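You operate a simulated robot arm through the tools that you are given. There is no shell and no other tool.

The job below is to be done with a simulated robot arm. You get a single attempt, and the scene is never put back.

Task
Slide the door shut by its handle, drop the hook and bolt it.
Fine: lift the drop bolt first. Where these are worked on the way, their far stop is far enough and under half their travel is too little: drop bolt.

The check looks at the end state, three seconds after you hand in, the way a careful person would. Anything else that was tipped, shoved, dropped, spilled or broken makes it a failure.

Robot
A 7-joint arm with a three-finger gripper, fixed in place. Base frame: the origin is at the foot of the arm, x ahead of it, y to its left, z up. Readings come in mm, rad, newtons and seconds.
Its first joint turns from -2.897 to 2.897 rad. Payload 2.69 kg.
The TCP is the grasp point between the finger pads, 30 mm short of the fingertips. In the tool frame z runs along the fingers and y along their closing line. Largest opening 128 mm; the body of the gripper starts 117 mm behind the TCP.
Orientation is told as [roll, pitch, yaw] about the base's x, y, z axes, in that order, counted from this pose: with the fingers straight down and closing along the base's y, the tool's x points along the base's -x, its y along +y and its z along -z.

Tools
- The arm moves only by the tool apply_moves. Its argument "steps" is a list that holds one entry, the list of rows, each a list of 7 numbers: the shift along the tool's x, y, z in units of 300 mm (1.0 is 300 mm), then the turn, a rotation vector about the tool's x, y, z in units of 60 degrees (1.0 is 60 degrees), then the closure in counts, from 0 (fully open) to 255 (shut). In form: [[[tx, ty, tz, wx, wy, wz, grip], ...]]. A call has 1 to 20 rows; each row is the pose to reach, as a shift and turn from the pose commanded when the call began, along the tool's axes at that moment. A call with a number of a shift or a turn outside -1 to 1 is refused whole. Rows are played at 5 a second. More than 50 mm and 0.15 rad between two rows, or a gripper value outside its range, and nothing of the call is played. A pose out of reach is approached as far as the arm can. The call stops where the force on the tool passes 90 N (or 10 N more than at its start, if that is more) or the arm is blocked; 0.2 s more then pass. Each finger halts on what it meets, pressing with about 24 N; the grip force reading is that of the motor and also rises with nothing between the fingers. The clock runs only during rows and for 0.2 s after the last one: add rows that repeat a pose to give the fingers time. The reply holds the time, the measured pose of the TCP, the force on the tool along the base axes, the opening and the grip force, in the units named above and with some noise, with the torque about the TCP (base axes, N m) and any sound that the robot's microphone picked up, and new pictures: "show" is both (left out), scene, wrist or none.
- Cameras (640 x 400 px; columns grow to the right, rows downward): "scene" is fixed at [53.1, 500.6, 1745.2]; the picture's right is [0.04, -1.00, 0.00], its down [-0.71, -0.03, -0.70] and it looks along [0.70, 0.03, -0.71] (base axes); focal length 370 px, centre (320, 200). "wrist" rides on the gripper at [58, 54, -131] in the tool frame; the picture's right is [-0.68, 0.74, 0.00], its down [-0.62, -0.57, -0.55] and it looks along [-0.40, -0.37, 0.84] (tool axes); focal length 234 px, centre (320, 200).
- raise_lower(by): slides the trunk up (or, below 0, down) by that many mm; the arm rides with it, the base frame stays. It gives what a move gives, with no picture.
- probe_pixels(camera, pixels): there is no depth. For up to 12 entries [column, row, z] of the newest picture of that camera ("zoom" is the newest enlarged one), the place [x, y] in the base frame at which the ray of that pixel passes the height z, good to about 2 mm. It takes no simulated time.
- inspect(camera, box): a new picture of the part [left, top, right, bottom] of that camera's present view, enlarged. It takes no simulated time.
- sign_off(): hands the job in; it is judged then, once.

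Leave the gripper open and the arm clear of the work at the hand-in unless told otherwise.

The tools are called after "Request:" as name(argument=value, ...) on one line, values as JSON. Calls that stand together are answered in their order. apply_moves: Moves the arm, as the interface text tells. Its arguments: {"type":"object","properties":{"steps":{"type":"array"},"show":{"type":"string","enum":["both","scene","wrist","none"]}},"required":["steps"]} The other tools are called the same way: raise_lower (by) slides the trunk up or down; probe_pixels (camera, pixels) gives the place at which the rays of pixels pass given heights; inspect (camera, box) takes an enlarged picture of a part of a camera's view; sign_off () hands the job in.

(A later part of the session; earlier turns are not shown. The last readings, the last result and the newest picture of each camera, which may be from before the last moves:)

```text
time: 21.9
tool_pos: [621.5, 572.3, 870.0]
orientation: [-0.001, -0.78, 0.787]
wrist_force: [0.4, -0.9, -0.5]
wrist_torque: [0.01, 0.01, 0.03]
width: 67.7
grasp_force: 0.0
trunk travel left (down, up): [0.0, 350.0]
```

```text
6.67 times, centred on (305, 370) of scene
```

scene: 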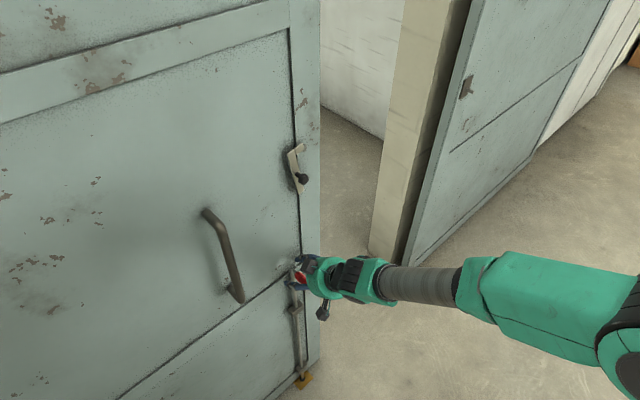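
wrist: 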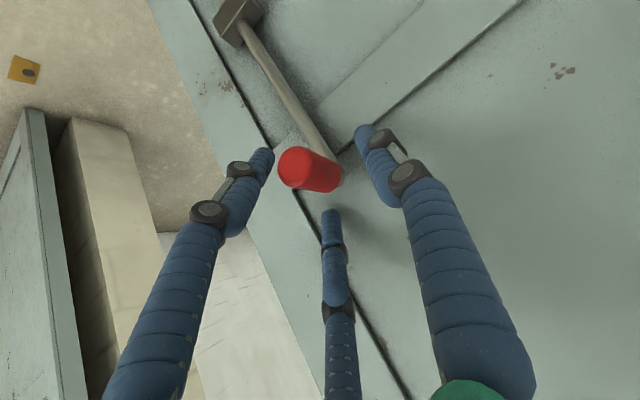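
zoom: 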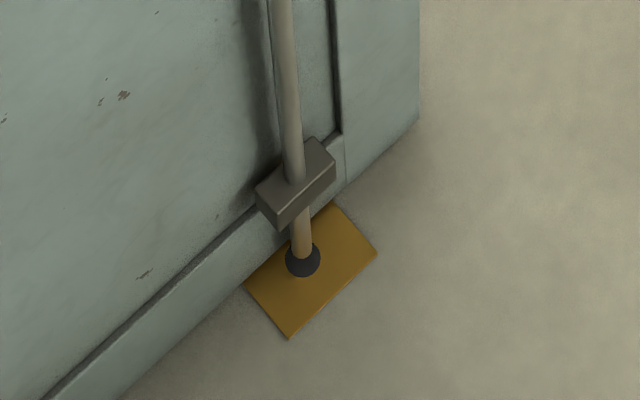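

The fingers are off (force near zero) and the bolt stays up. I'll check the peg's height by probing wrist (310,169) and compare with the scene.

Request:
probe_pixels(camera="wrist", pixels=[[310, 170, 840], [310, 170, 855], [310, 170, 870], [292, 167, 840], [292, 167, 870]])

Request:
inspect(camera="scene", box=[275, 255, 335, 315])

```text
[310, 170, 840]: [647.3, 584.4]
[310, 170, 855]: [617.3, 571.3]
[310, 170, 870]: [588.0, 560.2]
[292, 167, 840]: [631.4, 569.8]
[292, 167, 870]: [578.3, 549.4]
```

```text
6.67 times, centred on (305, 285) of scene
```

zoom: 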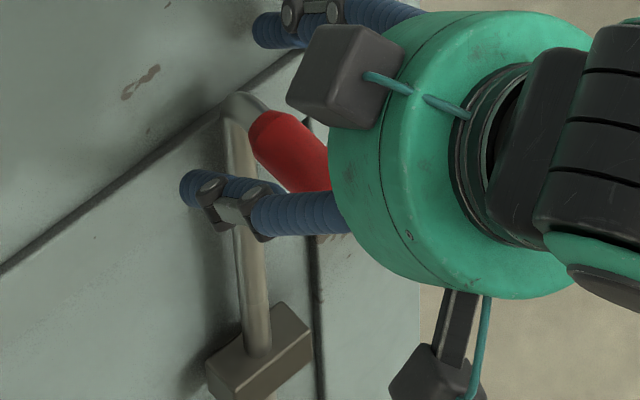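

The peg is now at z≈854, about 50 mm up, and it holds there. I'll open fully and back straight out along the tool axis by 120 mm.

Request:
apply_moves(steps=[[[0, 0, 0, 0, 0, 0, 60], [0, 0, -0.04, 0, 0, 0, 0], [0, 0, -0.12, 0, 0, 0, 0], [0, 0, -0.22, 0, 0, 0, 0], [0, 0, -0.31, 0, 0, 0, 0], [0, 0, -0.4, 0, 0, 0, 0]]], show="both")

Request:
inspect(camera="scene", box=[275, 255, 335, 315])

```text
time: 23.4
tool_pos: [561.3, 510.3, 953.5]
orientation: [0.001, -0.778, 0.789]
wrist_force: [0.3, 0.7, -0.8]
wrist_torque: [0.0, -0.02, -0.05]
width: 128.1
grasp_force: 0.1
trunk travel left (down, up): [0.0, 350.0]
```

scene: 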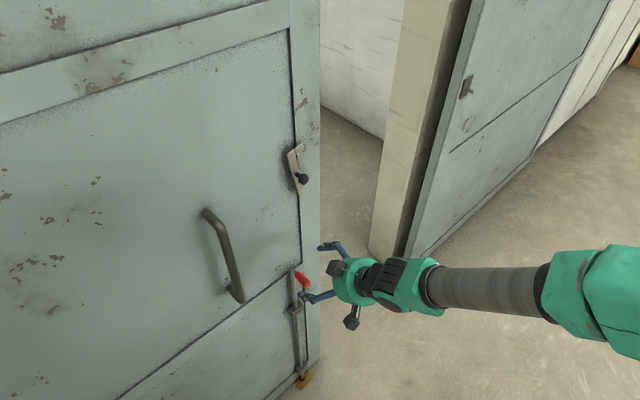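
wrist: 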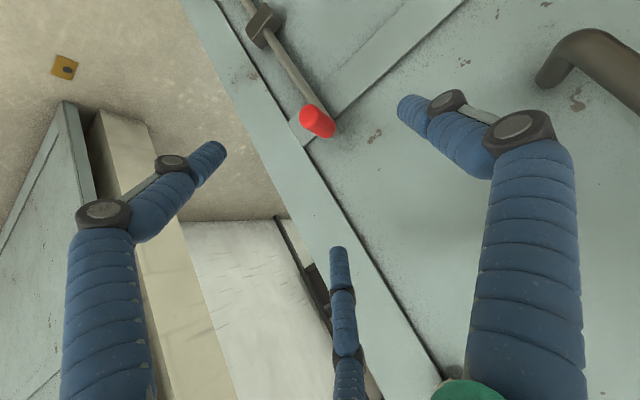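

```text
6.67 times, centred on (305, 285) of scene
```

zoom: 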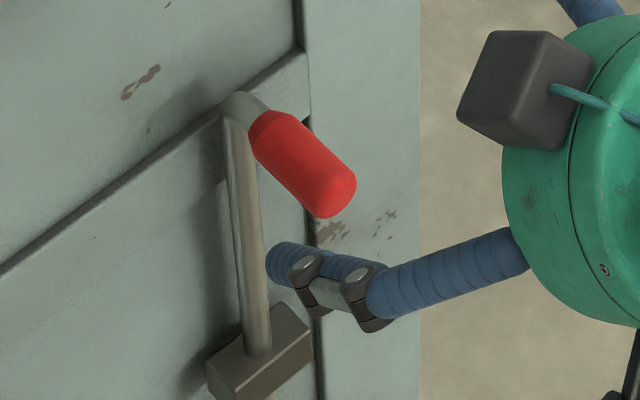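

The bolt stays raised with the hand clear. Next is the handle at mid-height, z≈1100, so I'll raise the trunk by 150 mm.

Request:
raise_lower(by=150)

```text
time: 25.1
tool_pos: [561.4, 511.2, 1103.8]
orientation: [-0.001, -0.779, 0.789]
wrist_force: [0.4, -0.5, -0.3]
wrist_torque: [0.02, 0.02, -0.02]
width: 128.0
grasp_force: 0.0
trunk travel left (down, up): [-150.0, 200.0]
```

Now I'll slide left 186 mm to stand about 105 mm off the handle bar, tilting the tool up 20° so it points only 25° below horizontal.

Request:
apply_moves(steps=[[[0.0088, 0.1036, -0.0057, 0, -0.0555, 0, 0], [0.0177, 0.2072, -0.0113, 0, -0.111, 0, 0], [0.0265, 0.3108, -0.017, 0, -0.1665, 0, 0], [0.0353, 0.4143, -0.0227, 0, -0.222, 0, 0], [0.0442, 0.5179, -0.0283, 0, -0.2775, 0, 0], [0.053, 0.6215, -0.034, 0, -0.333, 0, 0]]], show="both")

```text
time: 26.5
tool_pos: [415.3, 629.2, 1100.6]
orientation: [0.0, -1.129, 0.789]
wrist_force: [-0.3, 0.3, -1.2]
wrist_torque: [0.02, 0.02, -0.02]
width: 128.1
grasp_force: 0.1
trunk travel left (down, up): [-150.0, 200.0]
```

scene: 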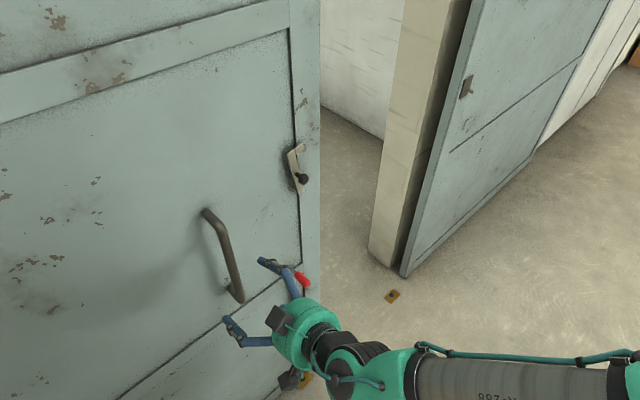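
wrist: 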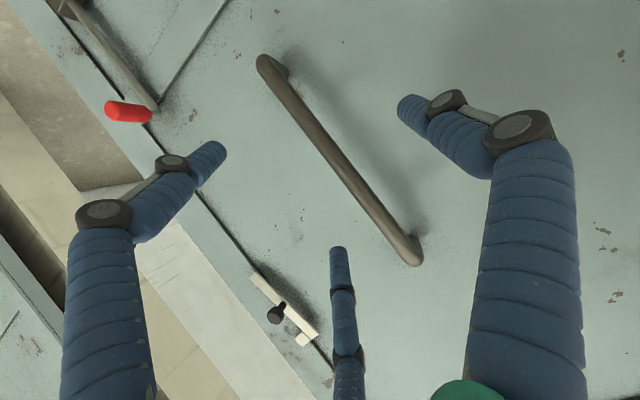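

The handle bar is in full view, running from wrist (262,62) to (412,258) and crossing the approach column at about (320,138). I'll zoom and probe to fix the bar's position.

Request:
inspect(camera="wrist", box=[240, 40, 440, 280])

Request:
probe_pixels(camera="wrist", pixels=[[320, 138, 1040], [320, 138, 1080], [320, 138, 1020], [405, 255, 1180], [405, 255, 1230], [267, 67, 960], [267, 67, 1000]])

Request:
probe_pixels(camera="scene", pixels=[[231, 262, 1050], [231, 262, 1100], [238, 295, 960], [238, 295, 1000], [221, 226, 1180], [221, 226, 1230]])

Request:
inspect(camera="scene", box=[190, 195, 270, 315])

```text
1.67 times, centred on (340, 160) of wrist
```

zoom: 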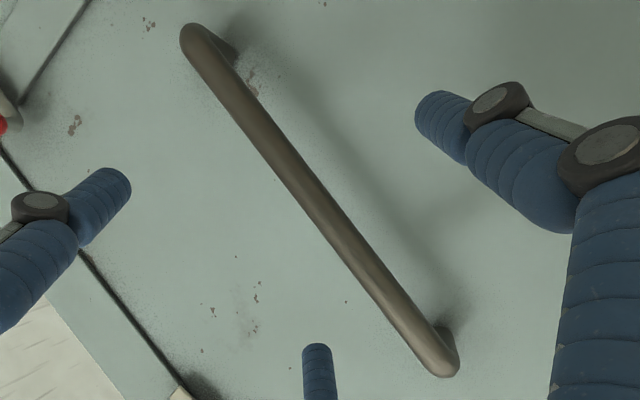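

```text
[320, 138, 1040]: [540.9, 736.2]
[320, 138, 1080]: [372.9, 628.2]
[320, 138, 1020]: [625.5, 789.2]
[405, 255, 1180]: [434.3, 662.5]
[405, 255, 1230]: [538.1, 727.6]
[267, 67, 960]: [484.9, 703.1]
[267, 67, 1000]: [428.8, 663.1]
```

```text
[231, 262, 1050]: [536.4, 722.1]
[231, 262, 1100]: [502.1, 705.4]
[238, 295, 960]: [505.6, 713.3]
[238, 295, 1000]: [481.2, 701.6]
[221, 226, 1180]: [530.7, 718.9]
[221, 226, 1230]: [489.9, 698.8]
```

```text
3.33 times, centred on (230, 255) of scene
```

zoom: 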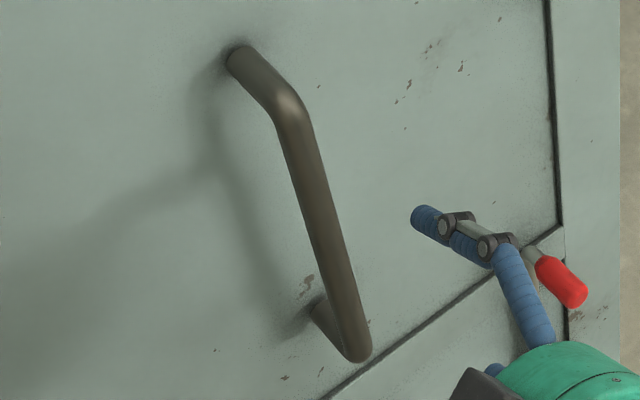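

The bar's top corner triangulates well to (504,706,1213), so the bar stands at s≈-146, about 50 mm off the door face. I'll advance 124 mm along the tool axis, shifted 5 mm toward +s, with the fingers open so they straddle the bar.

Request:
apply_moves(steps=[[[0, -0.005, 0.08, 0, 0, 0, 0], [0, -0.01, 0.16, 0, 0, 0, 0], [0, -0.017, 0.24, 0, 0, 0, 0], [0, -0.017, 0.31, 0, 0, 0, 0], [0, -0.017, 0.37, 0, 0, 0, 0], [0, -0.017, 0.4, 0, 0, 0, 0]]], show="both")

```text
time: 27.9
tool_pos: [497.7, 702.7, 1047.9]
orientation: [0.0, -1.127, 0.788]
wrist_force: [-0.1, 0.4, 0.2]
wrist_torque: [0.02, -0.01, 0.0]
width: 128.1
grasp_force: 0.0
trunk travel left (down, up): [-150.0, 200.0]
```

scene: 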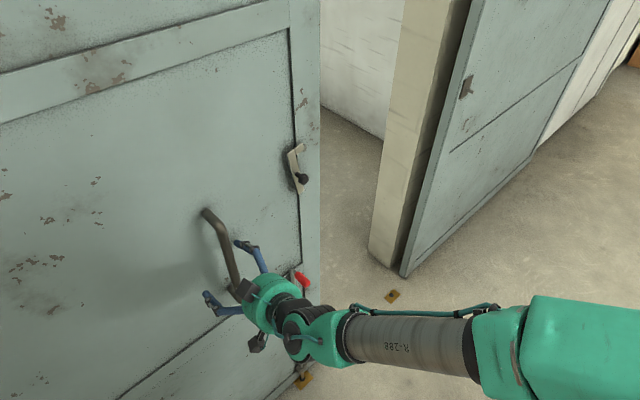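
wrist: 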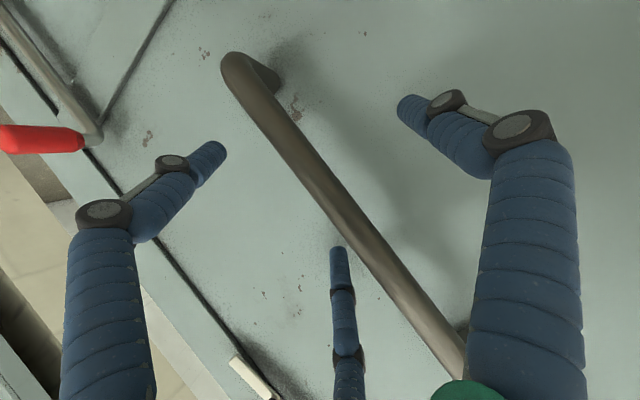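

The hand is around the bar. I'll zoom in to check how well the bar is centred between the fingers and at what depth.

Request:
inspect(camera="wrist", box=[220, 90, 420, 290])

Request:
inspect(camera="scene", box=[190, 200, 280, 340])

```text
2.00 times, centred on (320, 190) of wrist
```

zoom: 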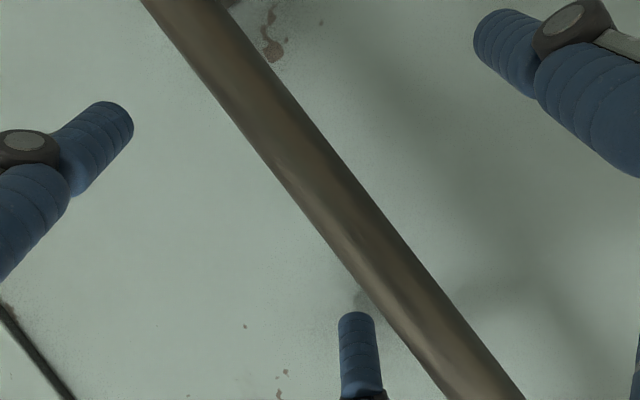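

```text
2.86 times, centred on (235, 270) of scene
```

zoom: 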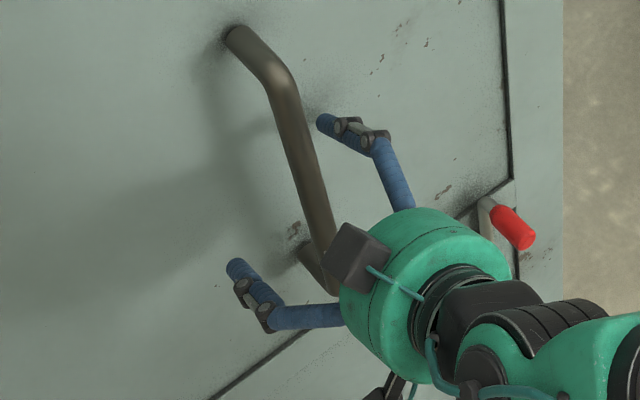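

The bar (about 21 mm thick) passes roughly 6 mm left of the TCP, well between the fingers. I'll shift 5 mm toward tool +y and close on it.

Request:
apply_moves(steps=[[[0, 0.017, 0.02, 0, 0, 0, 0], [0, 0.017, 0.02, 0, 0, 0, 160], [0, 0.017, 0.02, 0, 0, 0, 255], [0, 0.017, 0.02, 0, 0, 0, 255], [0, 0.017, 0.02, 0, 0, 0, 255], [0, 0.017, 0.02, 0, 0, 0, 255]]], show="both")

```text
time: 29.3
tool_pos: [493.9, 707.4, 1039.6]
orientation: [-0.005, -1.119, 0.795]
wrist_force: [-15.7, -11.7, -37.7]
wrist_torque: [-0.36, -0.54, -0.11]
width: 29.4
grasp_force: 44.8
trunk travel left (down, up): [-150.0, 200.0]
```

scene: 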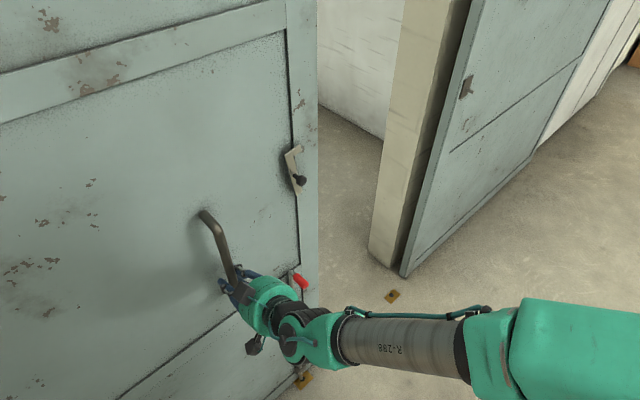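
wrist: 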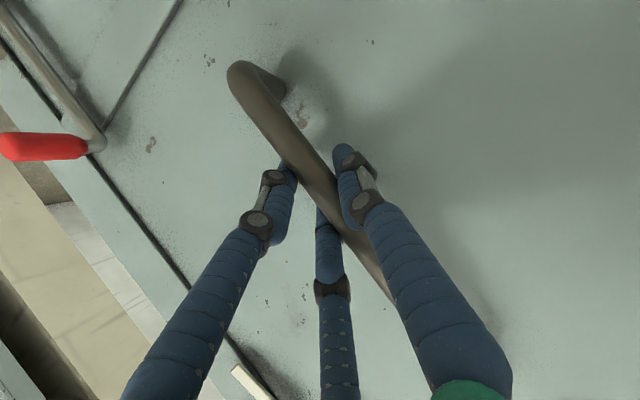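

I have the bar (width 29.4 mm), and the door shifted only a few mm while centring. There is a steady load of about 40 N pushing the hand down along its own x axis. I'll yield 5 mm in that direction while gripping, to relieve it before pulling.

Request:
apply_moves(steps=[[[0.008, 0, 0, 0, 0, 0, 255], [0.016, 0, 0, 0, 0, 0, 255], [0.016, 0, 0, 0, 0, 0, 255]]], show="wrist")

```text
time: 30.1
tool_pos: [494.1, 708.4, 1039.8]
orientation: [-0.003, -1.124, 0.791]
wrist_force: [-8.5, -0.9, -35.7]
wrist_torque: [-0.2, -0.29, -0.18]
width: 29.6
grasp_force: 45.0
trunk travel left (down, up): [-150.0, 200.0]
```

wrist: 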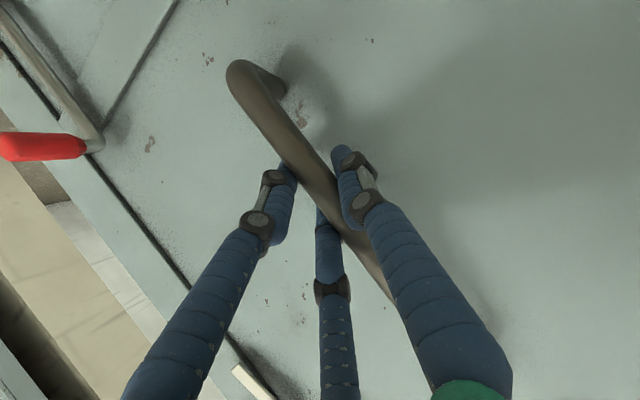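

The load barely changed (36 N down on the tool). I'll let the hand yield a further 8 mm straight down to see whether it drops.

Request:
apply_moves(steps=[[[0.012, 0, 0.0057, 0, 0, 0, 255], [0.024, 0, 0.0114, 0, 0, 0, 255], [0.024, 0, 0.0114, 0, 0, 0, 255]]], show="none")

```text
time: 30.9
tool_pos: [495.0, 708.3, 1039.8]
orientation: [0.002, -1.134, 0.785]
wrist_force: [-7.8, -9.9, 0.3]
wrist_torque: [-0.88, 0.11, -0.17]
width: 29.7
grasp_force: 45.1
trunk travel left (down, up): [-150.0, 200.0]
```

The vertical load is gone now. I'll begin sliding the door by the handle along +s (tool −y), with a first cautious 80 mm.

Request:
apply_moves(steps=[[[0, -0.02, 0, 0, 0, 0, 255], [0, -0.04, 0, 0, 0, 0, 255], [0, -0.07, 0, 0, 0, 0, 255], [0, -0.1, 0, 0, 0, 0, 255], [0, -0.13, 0, 0, 0, 0, 255], [0, -0.16, 0, 0, 0, 0, 255], [0, -0.19, 0, 0, 0, 0, 255], [0, -0.22, 0, 0, 0, 0, 255], [0, -0.25, 0, 0, 0, 0, 255], [0, -0.27, 0, 0, 0, 0, 255]]], show="both")

```text
time: 33.1
tool_pos: [553.6, 652.4, 1038.5]
orientation: [0.002, -1.135, 0.784]
wrist_force: [1.8, 14.4, 40.5]
wrist_torque: [-1.0, 0.16, -0.36]
width: 30.1
grasp_force: 44.6
trunk travel left (down, up): [-150.0, 200.0]
```

scene: 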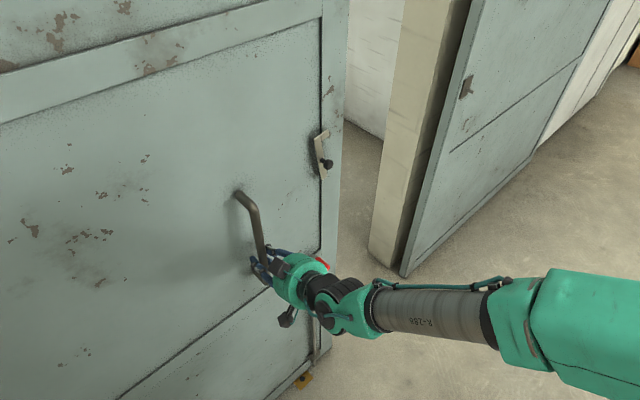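
wrist: 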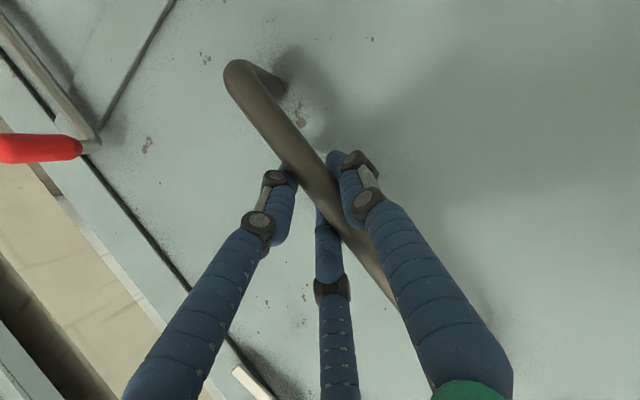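

The door follows, and moved about 82 mm with the hook still up. There is now a +40 N vertical load, so I over-corrected downward. I'll continue sliding another 160 mm while easing the hand up 6 mm.

Request:
apply_moves(steps=[[[-0.009, -0.02, -0.0043, 0, 0, 0, 255], [-0.018, -0.05, -0.0085, 0, 0, 0, 255], [-0.018, -0.085, -0.0085, 0, 0, 0, 255], [-0.018, -0.12, -0.0085, 0, 0, 0, 255], [-0.018, -0.155, -0.0085, 0, 0, 0, 255], [-0.018, -0.19, -0.0085, 0, 0, 0, 255], [-0.018, -0.225, -0.0085, 0, 0, 0, 255], [-0.018, -0.26, -0.0085, 0, 0, 0, 255], [-0.018, -0.295, -0.0085, 0, 0, 0, 255], [-0.018, -0.33, -0.0085, 0, 0, 0, 255], [-0.018, -0.365, -0.0085, 0, 0, 0, 255], [-0.018, -0.4, -0.0085, 0, 0, 0, 255], [-0.018, -0.435, -0.0085, 0, 0, 0, 255], [-0.018, -0.47, -0.0085, 0, 0, 0, 255], [-0.018, -0.505, -0.0085, 0, 0, 0, 255], [-0.018, -0.535, -0.0085, 0, 0, 0, 255]]], show="both")

```text
time: 36.5
tool_pos: [586.9, 613.8, 1039.1]
orientation: [-0.024, -1.125, 0.786]
wrist_force: [41.0, 33.3, 19.4]
wrist_torque: [-0.44, -0.88, -0.28]
width: 30.1
grasp_force: 45.0
out of reach, approached as far as the arm can: row 5, 6, 7, 8, 9, 10, 11, 12, 13, 14, 15, 16
trunk travel left (down, up): [-150.0, 200.0]
```

scene: 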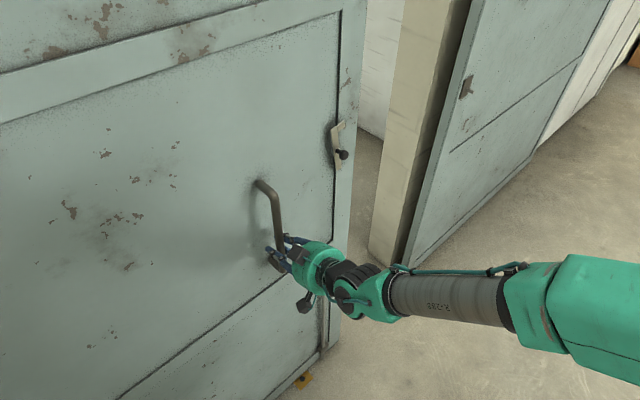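
wrist: 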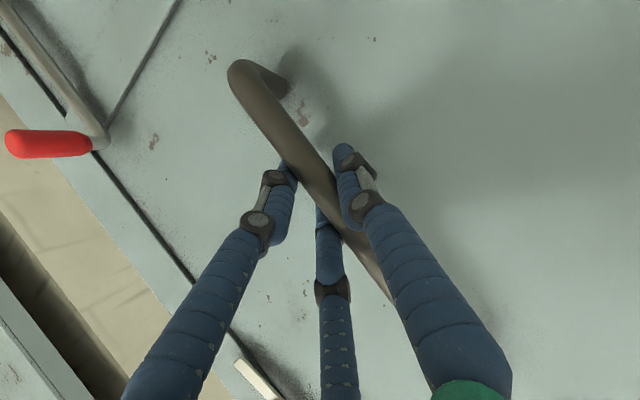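

The arm reports out of reach past (587,614): tilting only 25° below horizontal is too flat this close to the base. The grip is fine. I'll loosen to a 45 mm opening, which still loosely encloses the bar, and work the hand up the bar to z≈1140 where the wrist has more room.

Request:
apply_moves(steps=[[[0, 0, 0, 0, 0, 0, 165], [0, 0, 0, 0, 0, 0, 165], [0, 0, 0, 0, 0, 0, 165]]], show="both")

```text
time: 37.3
tool_pos: [583.7, 612.1, 1037.0]
orientation: [-0.024, -1.122, 0.788]
wrist_force: [0.1, 0.6, 0.1]
wrist_torque: [0.0, 0.02, 0.0]
width: 45.0
grasp_force: 0.0
trunk travel left (down, up): [-150.0, 200.0]
```

scene: 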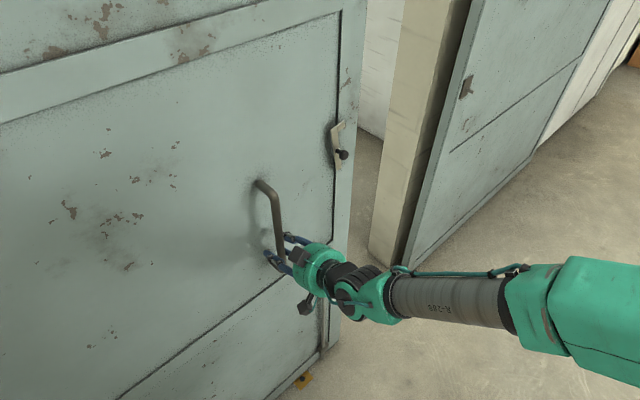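
wrist: 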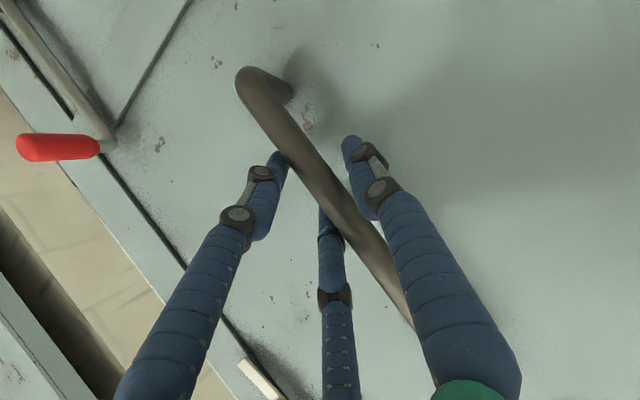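

No load now, and the bar is loosely between the fingers. I'll raise the hand 100 mm along the bar.

Request:
apply_moves(steps=[[[-0.05, 0, -0.0241, 0, 0, 0, 165], [-0.1, 0, -0.0482, 0, 0, 0, 165], [-0.15, 0, -0.0723, 0, 0, 0, 165], [-0.2, 0, -0.0964, 0, 0, 0, 165], [-0.25, 0, -0.1205, 0, 0, 0, 165], [-0.3, 0, -0.1446, 0, 0, 0, 165]]], show="both")

```text
time: 38.7
tool_pos: [582.4, 610.4, 1138.6]
orientation: [0.0, -1.127, 0.787]
wrist_force: [-0.4, -0.1, -0.3]
wrist_torque: [-0.03, -0.02, 0.02]
width: 45.0
grasp_force: 0.1
out of reach, approached as far as the arm can: row 1, 2
trunk travel left (down, up): [-150.0, 200.0]
```

scene: 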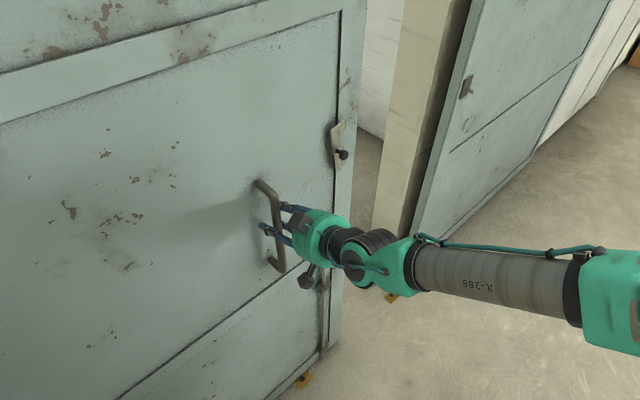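
wrist: 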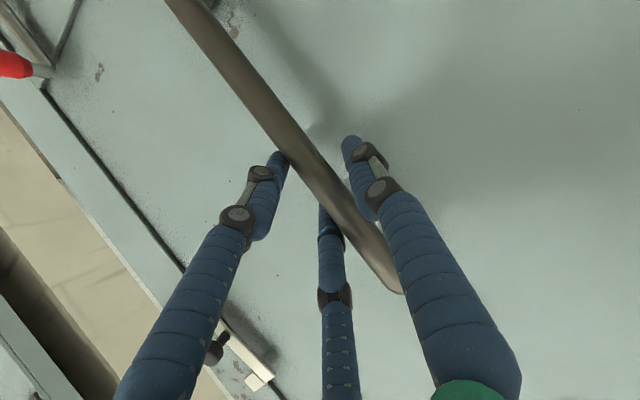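

It's unconstrained here. For extra margin I'll lower the trunk 60 mm; the loosely held hand slides down the bar to about 1079, still well within its length. Then I'll raise the hand again with the arm.

Request:
raise_lower(by=-60)

```text
time: 39.7
tool_pos: [582.9, 610.5, 1078.5]
orientation: [-0.001, -1.127, 0.791]
wrist_force: [0.5, -1.0, 0.9]
wrist_torque: [-0.01, 0.01, -0.01]
width: 45.1
grasp_force: 0.1
trunk travel left (down, up): [-90.0, 260.0]
```

Now I'll raise 60 mm and then push along +s by 200 mm, with the left finger carrying the bar.

Request:
apply_moves(steps=[[[-0.06, 0, -0.0289, 0, 0, 0, 165], [-0.12, 0, -0.0579, 0, 0, 0, 165], [-0.18, 0, -0.0868, 0, 0, 0, 165], [-0.18, -0.02, -0.0868, 0, 0, 0, 165], [-0.18, -0.05, -0.0868, 0, 0, 0, 165], [-0.18, -0.085, -0.0868, 0, 0, 0, 165], [-0.18, -0.125, -0.0868, 0, 0, 0, 165], [-0.18, -0.165, -0.0868, 0, 0, 0, 165], [-0.18, -0.205, -0.0868, 0, 0, 0, 165], [-0.18, -0.245, -0.0868, 0, 0, 0, 165], [-0.18, -0.285, -0.0868, 0, 0, 0, 165], [-0.18, -0.325, -0.0868, 0, 0, 0, 165], [-0.18, -0.365, -0.0868, 0, 0, 0, 165], [-0.18, -0.405, -0.0868, 0, 0, 0, 165], [-0.18, -0.445, -0.0868, 0, 0, 0, 165], [-0.18, -0.485, -0.0868, 0, 0, 0, 165], [-0.18, -0.525, -0.0868, 0, 0, 0, 165], [-0.18, -0.565, -0.0868, 0, 0, 0, 165], [-0.18, -0.605, -0.0868, 0, 0, 0, 165], [-0.18, -0.645, -0.0868, 0, 0, 0, 165]]], show="both")

```text
time: 43.9
tool_pos: [720.0, 473.3, 1137.1]
orientation: [-0.001, -1.128, 0.788]
wrist_force: [-9.1, 5.9, -3.4]
wrist_torque: [0.0, -0.12, 0.09]
width: 56.2
grasp_force: 6.6
out of reach, approached as far as the arm can: row 8, 9, 10, 11, 12, 13
trunk travel left (down, up): [-90.0, 260.0]
```

scene: 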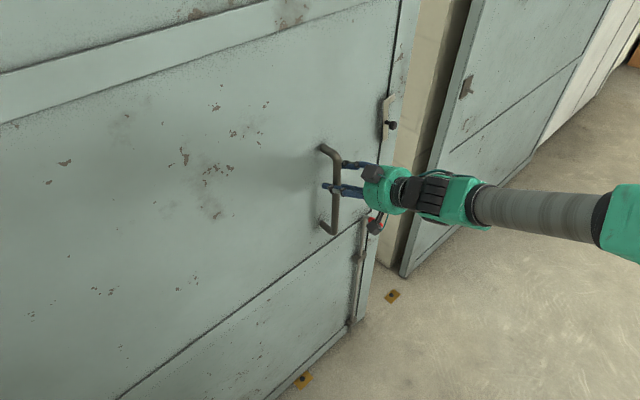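
wrist: 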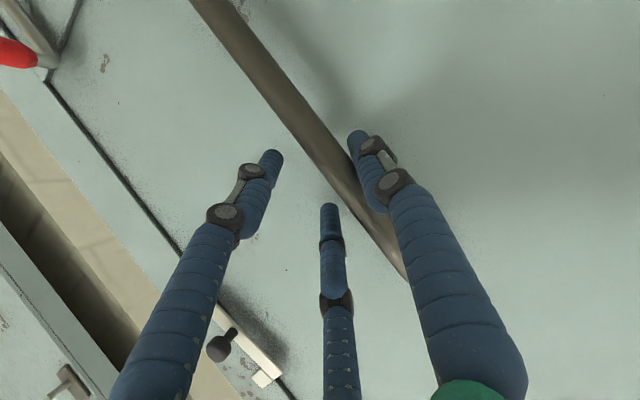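

The door has moved about half way with only about 10 N on the left finger, and the hook and bolt are unchanged. I'll continue another 230 mm.

Request:
apply_moves(steps=[[[0, -0.03, 0, 0, 0, 0, 165], [0, -0.07, 0, 0, 0, 0, 165], [0, -0.11, 0, 0, 0, 0, 165], [0, -0.15, 0, 0, 0, 0, 165], [0, -0.19, 0, 0, 0, 0, 165], [0, -0.23, 0, 0, 0, 0, 165], [0, -0.27, 0, 0, 0, 0, 165], [0, -0.31, 0, 0, 0, 0, 165], [0, -0.35, 0, 0, 0, 0, 165], [0, -0.39, 0, 0, 0, 0, 165], [0, -0.43, 0, 0, 0, 0, 165], [0, -0.47, 0, 0, 0, 0, 165], [0, -0.51, 0, 0, 0, 0, 165], [0, -0.55, 0, 0, 0, 0, 165], [0, -0.59, 0, 0, 0, 0, 165], [0, -0.63, 0, 0, 0, 0, 165], [0, -0.67, 0, 0, 0, 0, 165], [0, -0.71, 0, 0, 0, 0, 165], [0, -0.745, 0, 0, 0, 0, 165], [0, -0.767, 0, 0, 0, 0, 165]]], show="both")

```text
time: 48.1
tool_pos: [886.0, 310.0, 1139.9]
orientation: [-0.003, -1.128, 0.788]
wrist_force: [-3.4, 5.5, 2.5]
wrist_torque: [0.07, 0.05, -0.08]
width: 49.5
grasp_force: 3.1
trunk travel left (down, up): [-90.0, 260.0]
```

scene: 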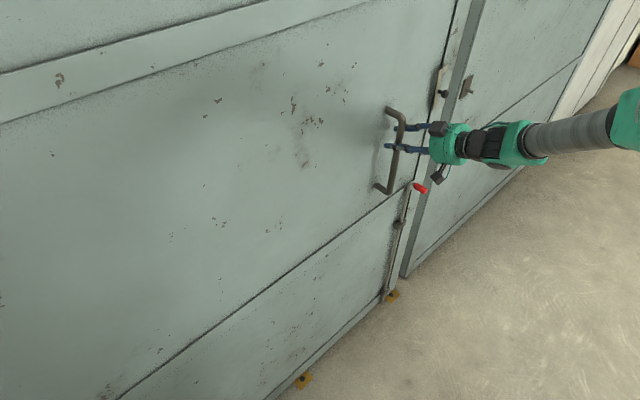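
wrist: 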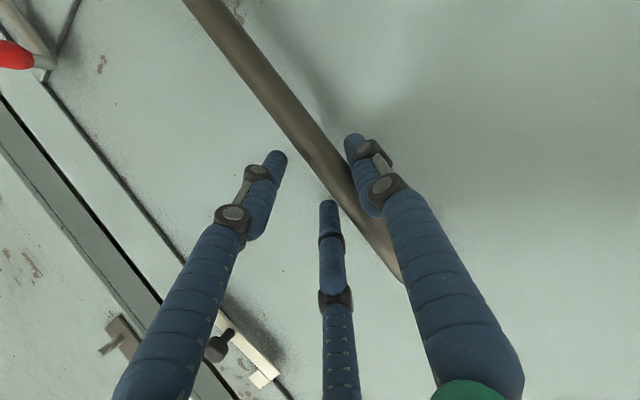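

Only a narrow gap remains. The rod's foot, near (383,300), is approaching the second socket at (392,296). I'll push the last stretch slowly, 5 mm per row, for 60 mm.

Request:
apply_moves(steps=[[[0, -0.0167, 0, 0, 0, 0, 165], [0, -0.0333, 0, 0, 0, 0, 165], [0, -0.05, 0, 0, 0, 0, 165], [0, -0.0667, 0, 0, 0, 0, 165], [0, -0.0833, 0, 0, 0, 0, 165], [0, -0.1, 0, 0, 0, 0, 165], [0, -0.1167, 0, 0, 0, 0, 165], [0, -0.1333, 0, 0, 0, 0, 165], [0, -0.15, 0, 0, 0, 0, 165], [0, -0.1667, 0, 0, 0, 0, 165], [0, -0.1833, 0, 0, 0, 0, 165], [0, -0.2, 0, 0, 0, 0, 165]]], show="both")

```text
time: 50.7
tool_pos: [925.4, 268.8, 1139.5]
orientation: [-0.004, -1.13, 0.791]
wrist_force: [-10.9, 6.8, 4.9]
wrist_torque: [0.11, 0.1, 0.07]
width: 54.8
grasp_force: 6.5
trunk travel left (down, up): [-90.0, 260.0]
```

scene: 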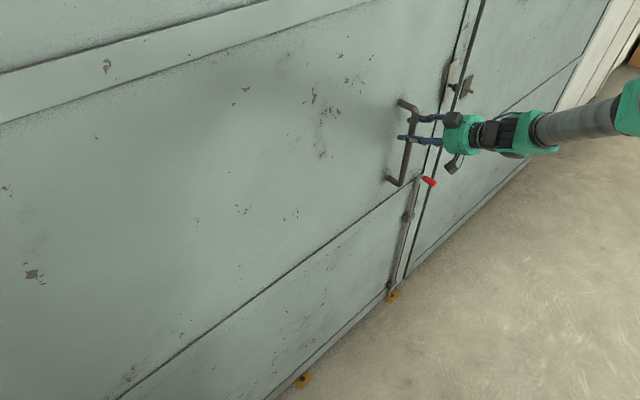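
wrist: 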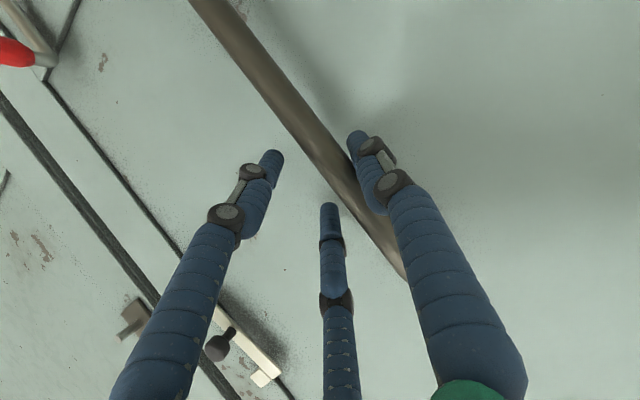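

The door is nearly shut. I'll zoom in on the joint between the leaves and on the foot of the bolt.

Request:
inspect(camera="scene", box=[370, 250, 430, 320])

Request:
inspect(camera="scene", box=[430, 50, 510, 150])

Request:
inspect(camera="wrist", box=[0, 0, 320, 400])

```text
5.71 times, centred on (400, 285) of scene
```

zoom: 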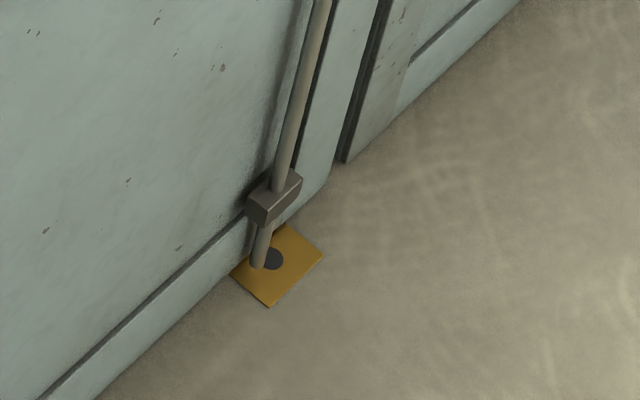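

```text
4.00 times, centred on (470, 100) of scene
```

zoom: 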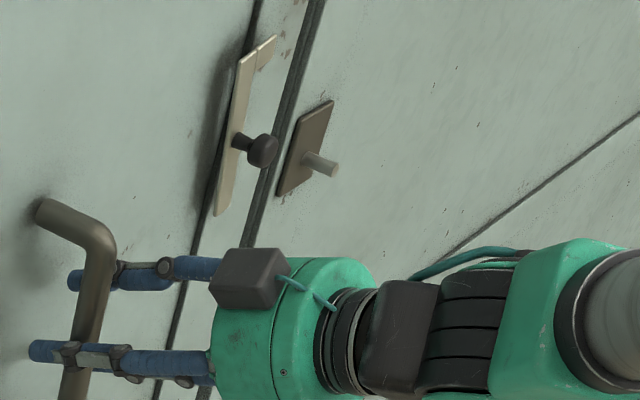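

```text
1.00 times, centred on (160, 200) of wrist (not enlarged: the box is as wide or as high as the picture)
```

zoom: 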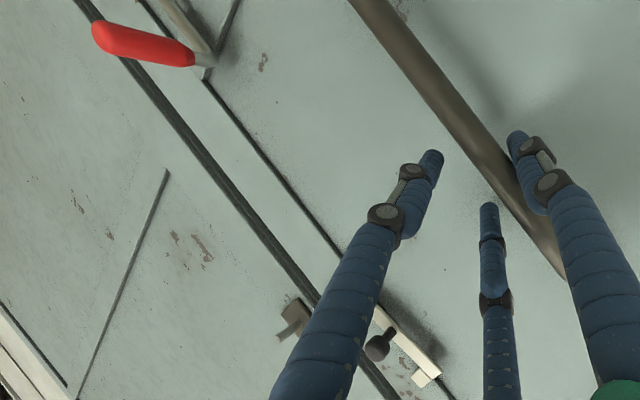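

The rod's foot is still about 10 mm short of the hole centre and the seam between the leaves is still slightly open. I'll push on slowly until the door meets its stop.

Request:
apply_moves(steps=[[[0, -0.0133, 0, 0, 0, 0, 165], [0, -0.0267, 0, 0, 0, 0, 165], [0, -0.04, 0, 0, 0, 0, 165], [0, -0.0533, 0, 0, 0, 0, 165], [0, -0.0667, 0, 0, 0, 0, 165], [0, -0.08, 0, 0, 0, 0, 165]]], show="both")

Request:
inspect(camera="scene", box=[370, 250, 430, 320])

```text
time: 52.1
tool_pos: [941.7, 253.0, 1139.3]
orientation: [-0.003, -1.126, 0.789]
wrist_force: [-8.9, 10.3, 1.0]
wrist_torque: [0.03, -0.03, -0.07]
width: 54.2
grasp_force: 6.7
trunk travel left (down, up): [-90.0, 260.0]
```

scene: 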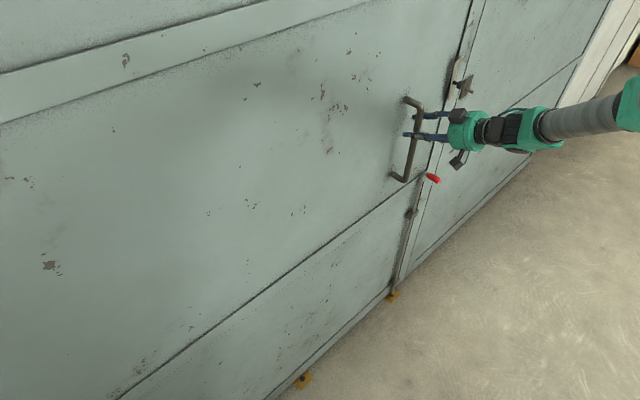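
wrist: 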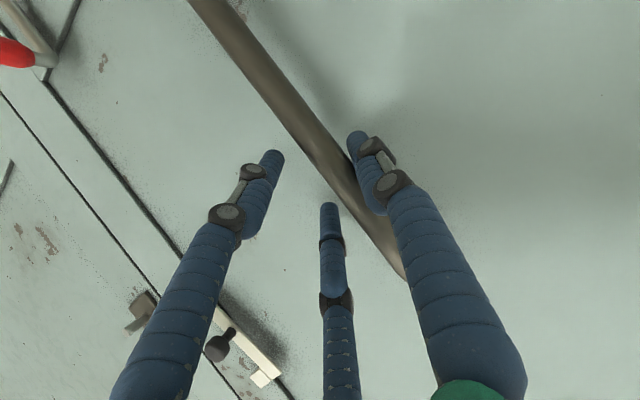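

```text
5.71 times, centred on (400, 285) of scene
```

zoom: 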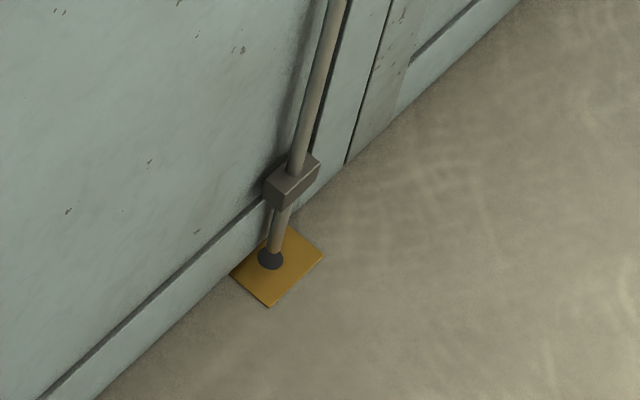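

The rod's foot now sits over the hole and the seam is a thin line. I'll push gently a little further to feel for the stop.

Request:
apply_moves(steps=[[[0, -0.0083, 0, 0, 0, 0, 165], [0, -0.0167, 0, 0, 0, 0, 165], [0, -0.025, 0, 0, 0, 0, 165], [0, -0.0333, 0, 0, 0, 0, 165], [0, -0.0333, 0, 0, 0, 0, 165]]], show="both")

Request:
inspect(camera="scene", box=[370, 250, 430, 320])

```text
time: 53.3
tool_pos: [948.1, 246.7, 1139.1]
orientation: [-0.003, -1.126, 0.79]
wrist_force: [-25.4, 29.0, -4.1]
wrist_torque: [-0.1, -0.11, -0.12]
width: 69.6
grasp_force: 19.0
trunk travel left (down, up): [-90.0, 260.0]
```

scene: 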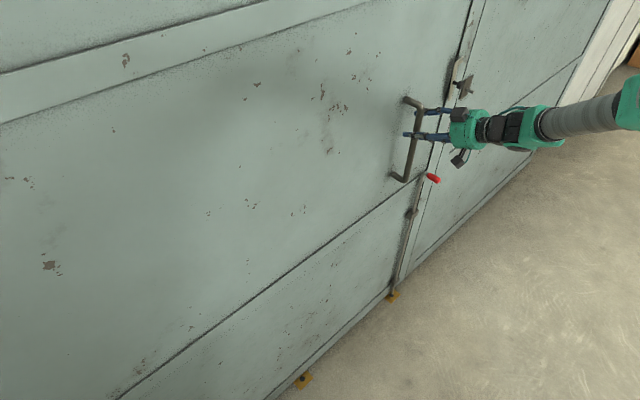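
wrist: 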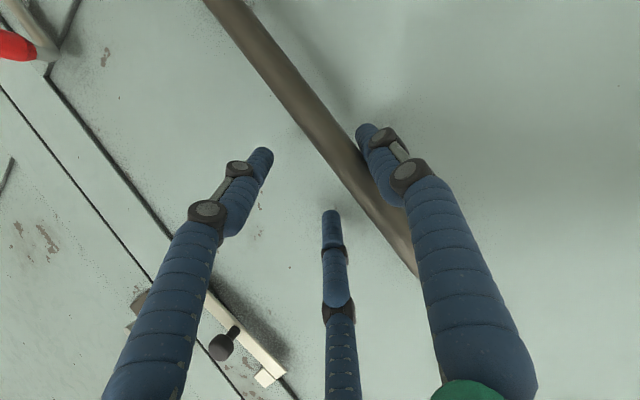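

```text
5.71 times, centred on (400, 285) of scene
```

zoom: 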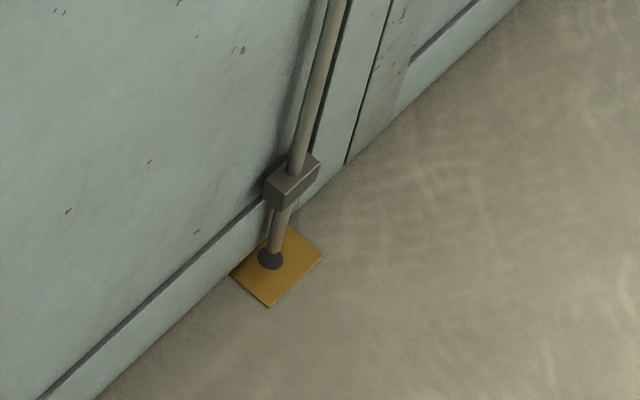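

The force rose to 39 N with no door movement, so the door is fully shut against its stop. I'll open the fingers, ease off the bar and back out along the tool axis.

Request:
apply_moves(steps=[[[0, 0.03, 0, 0, 0, 0, 80], [0, 0.03, 0, 0, 0, 0, 0], [0, 0.03, 0, 0, 0, 0, 0], [0, 0.03, -0.08, 0, 0, 0, 0], [0, 0.03, -0.17, 0, 0, 0, 0], [0, 0.03, -0.27, 0, 0, 0, 0], [0, 0.03, -0.37, 0, 0, 0, 0]]], show="both")

Request:
inspect(camera="scene", box=[430, 50, 510, 150])

Request:
inspect(camera="scene", box=[370, 250, 430, 320])

```text
time: 54.9
tool_pos: [872.6, 178.0, 1186.2]
orientation: [0.002, -1.127, 0.785]
wrist_force: [0.7, -0.2, 0.9]
wrist_torque: [-0.02, 0.03, 0.03]
width: 127.8
grasp_force: 0.0
trunk travel left (down, up): [-90.0, 260.0]
```

scene: 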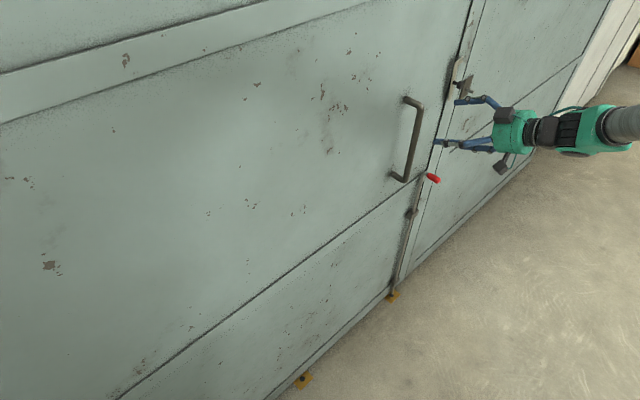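
wrist: 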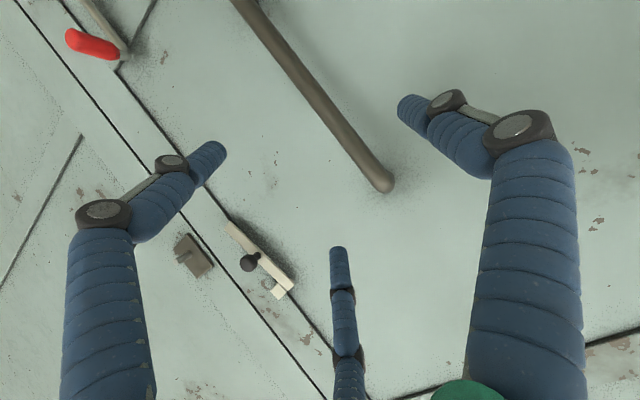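

```text
4.00 times, centred on (470, 100) of scene
```

zoom: 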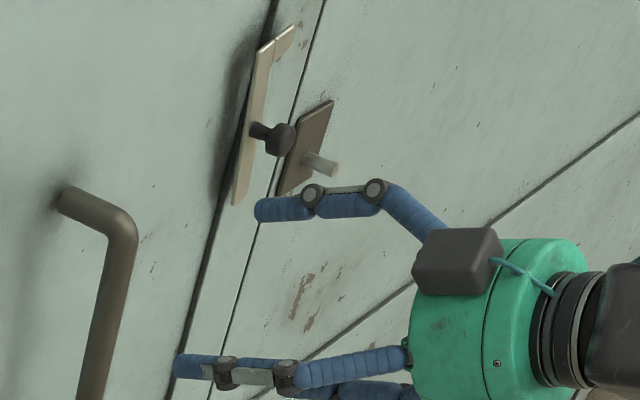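

```text
5.71 times, centred on (400, 285) of scene
```

zoom: 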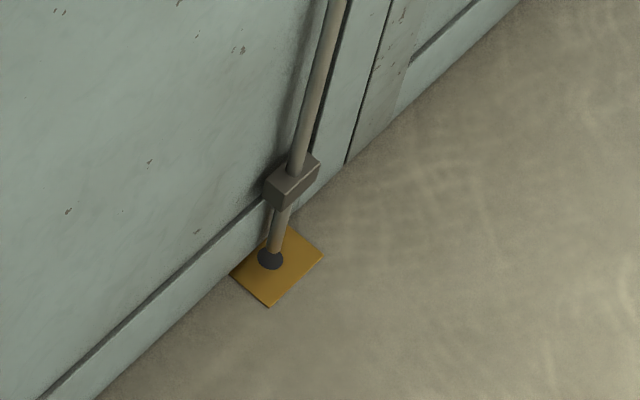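

The door stays shut and the bolt stays raised. Next is the hook, at wrist (228,225)–(290,290) with its knob at (250,262), and the keeper pin near (182,257). I'll zoom in and triangulate.

Request:
inspect(camera="wrist", box=[150, 200, 310, 320])

Request:
probe_pixels(camera="wrist", pixels=[[248, 263, 1190], [248, 263, 1220], [230, 228, 1140], [230, 228, 1170], [290, 288, 1240], [290, 288, 1270], [184, 260, 1100], [184, 260, 1140]])

Request:
probe_pixels(camera="scene", pixels=[[460, 84.5, 1180], [460, 84.5, 1220], [449.5, 100, 1120], [449.5, 100, 1160], [456.5, 62, 1240], [456.5, 62, 1280], [467, 89, 1100], [467, 89, 1140], [474, 92, 1100], [474, 92, 1140]])

```text
3.33 times, centred on (230, 260) of wrist
```

zoom: 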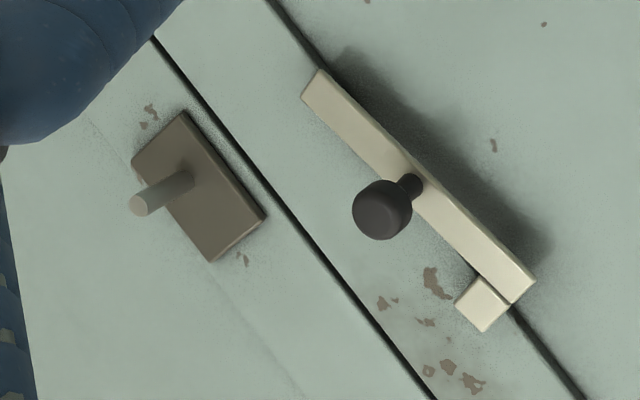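

```text
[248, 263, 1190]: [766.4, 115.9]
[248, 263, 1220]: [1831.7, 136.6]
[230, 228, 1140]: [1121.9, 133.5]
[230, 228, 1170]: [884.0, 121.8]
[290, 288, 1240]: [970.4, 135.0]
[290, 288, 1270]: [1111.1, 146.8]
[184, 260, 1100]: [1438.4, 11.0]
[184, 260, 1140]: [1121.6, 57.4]
```

```text
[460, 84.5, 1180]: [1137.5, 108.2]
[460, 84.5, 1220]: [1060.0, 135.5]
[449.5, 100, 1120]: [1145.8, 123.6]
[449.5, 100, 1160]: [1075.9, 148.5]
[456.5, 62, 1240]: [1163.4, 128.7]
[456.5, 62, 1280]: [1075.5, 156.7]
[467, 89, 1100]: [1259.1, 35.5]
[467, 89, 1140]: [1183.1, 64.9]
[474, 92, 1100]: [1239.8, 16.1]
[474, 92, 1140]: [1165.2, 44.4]
```

The knob is at (1100,122,1199), the hook's pivot is near its lower end (s≈695, z≈1138), and the keeper pin is at s≈805, z≈1128. So the hook must swing clockwise about 99°, with the knob moving right and down. I'll close the fingers to make a pusher, yaw the tool 20° toward the reach direction, and stand off to the left of the knob.

Request:
apply_moves(steps=[[[-0.0195, -0.0858, 0.0102, 0.0502, 0, 0.0239, 120], [-0.039, -0.1717, 0.0203, 0.1003, 0, 0.0477, 255], [-0.0585, -0.2575, 0.0305, 0.1505, 0, 0.0716, 255], [-0.078, -0.3433, 0.0407, 0.2007, 0, 0.0954, 255], [-0.0975, -0.4292, 0.0508, 0.2508, 0, 0.1193, 255], [-0.117, -0.515, 0.061, 0.301, 0, 0.1431, 255], [-0.117, -0.515, 0.061, 0.301, 0, 0.1431, 255]]], show="both")

```text
time: 56.5
tool_pos: [1005.5, 92.5, 1209.6]
orientation: [0.0, -1.128, 0.437]
wrist_force: [1.2, 0.6, 0.7]
wrist_torque: [-0.01, 0.0, 0.06]
width: 2.3
grasp_force: 23.8
trunk travel left (down, up): [-90.0, 260.0]
```

scene: 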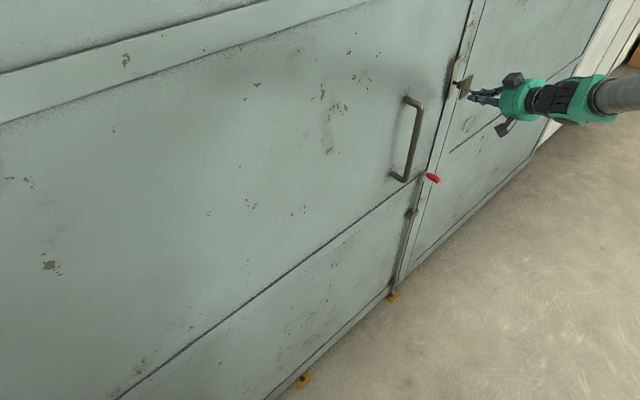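
wrist: 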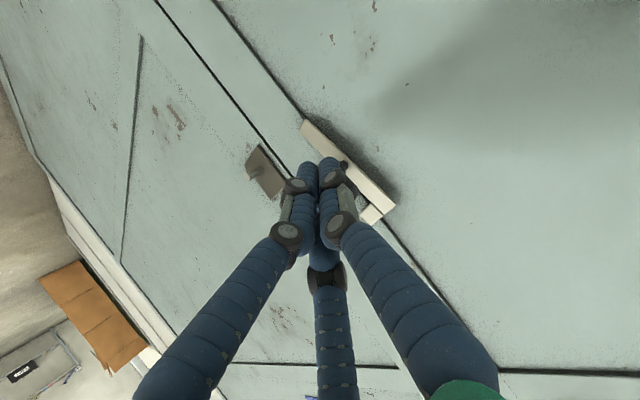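

The pose was reached and the fingers are closed. I'll zoom in to see where the fingertips are relative to the knob.

Request:
inspect(camera="wrist", box=[240, 100, 420, 240])

Request:
inspect(camera="scene", box=[430, 40, 530, 130])

```text
2.86 times, centred on (330, 170) of wrist
```

zoom: 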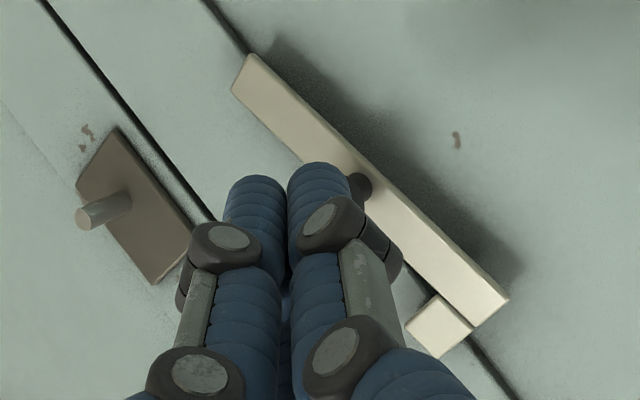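

```text
4.44 times, centred on (480, 85) of scene
```

zoom: 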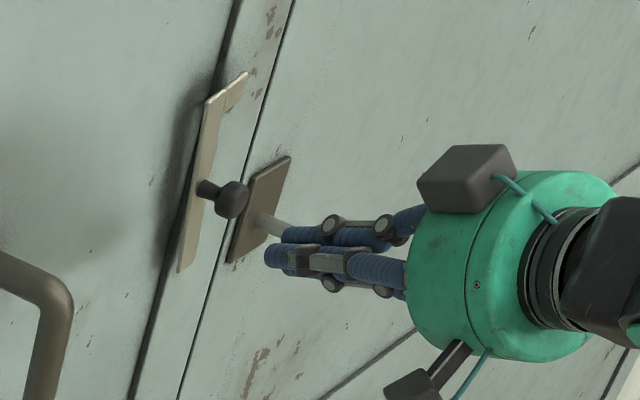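

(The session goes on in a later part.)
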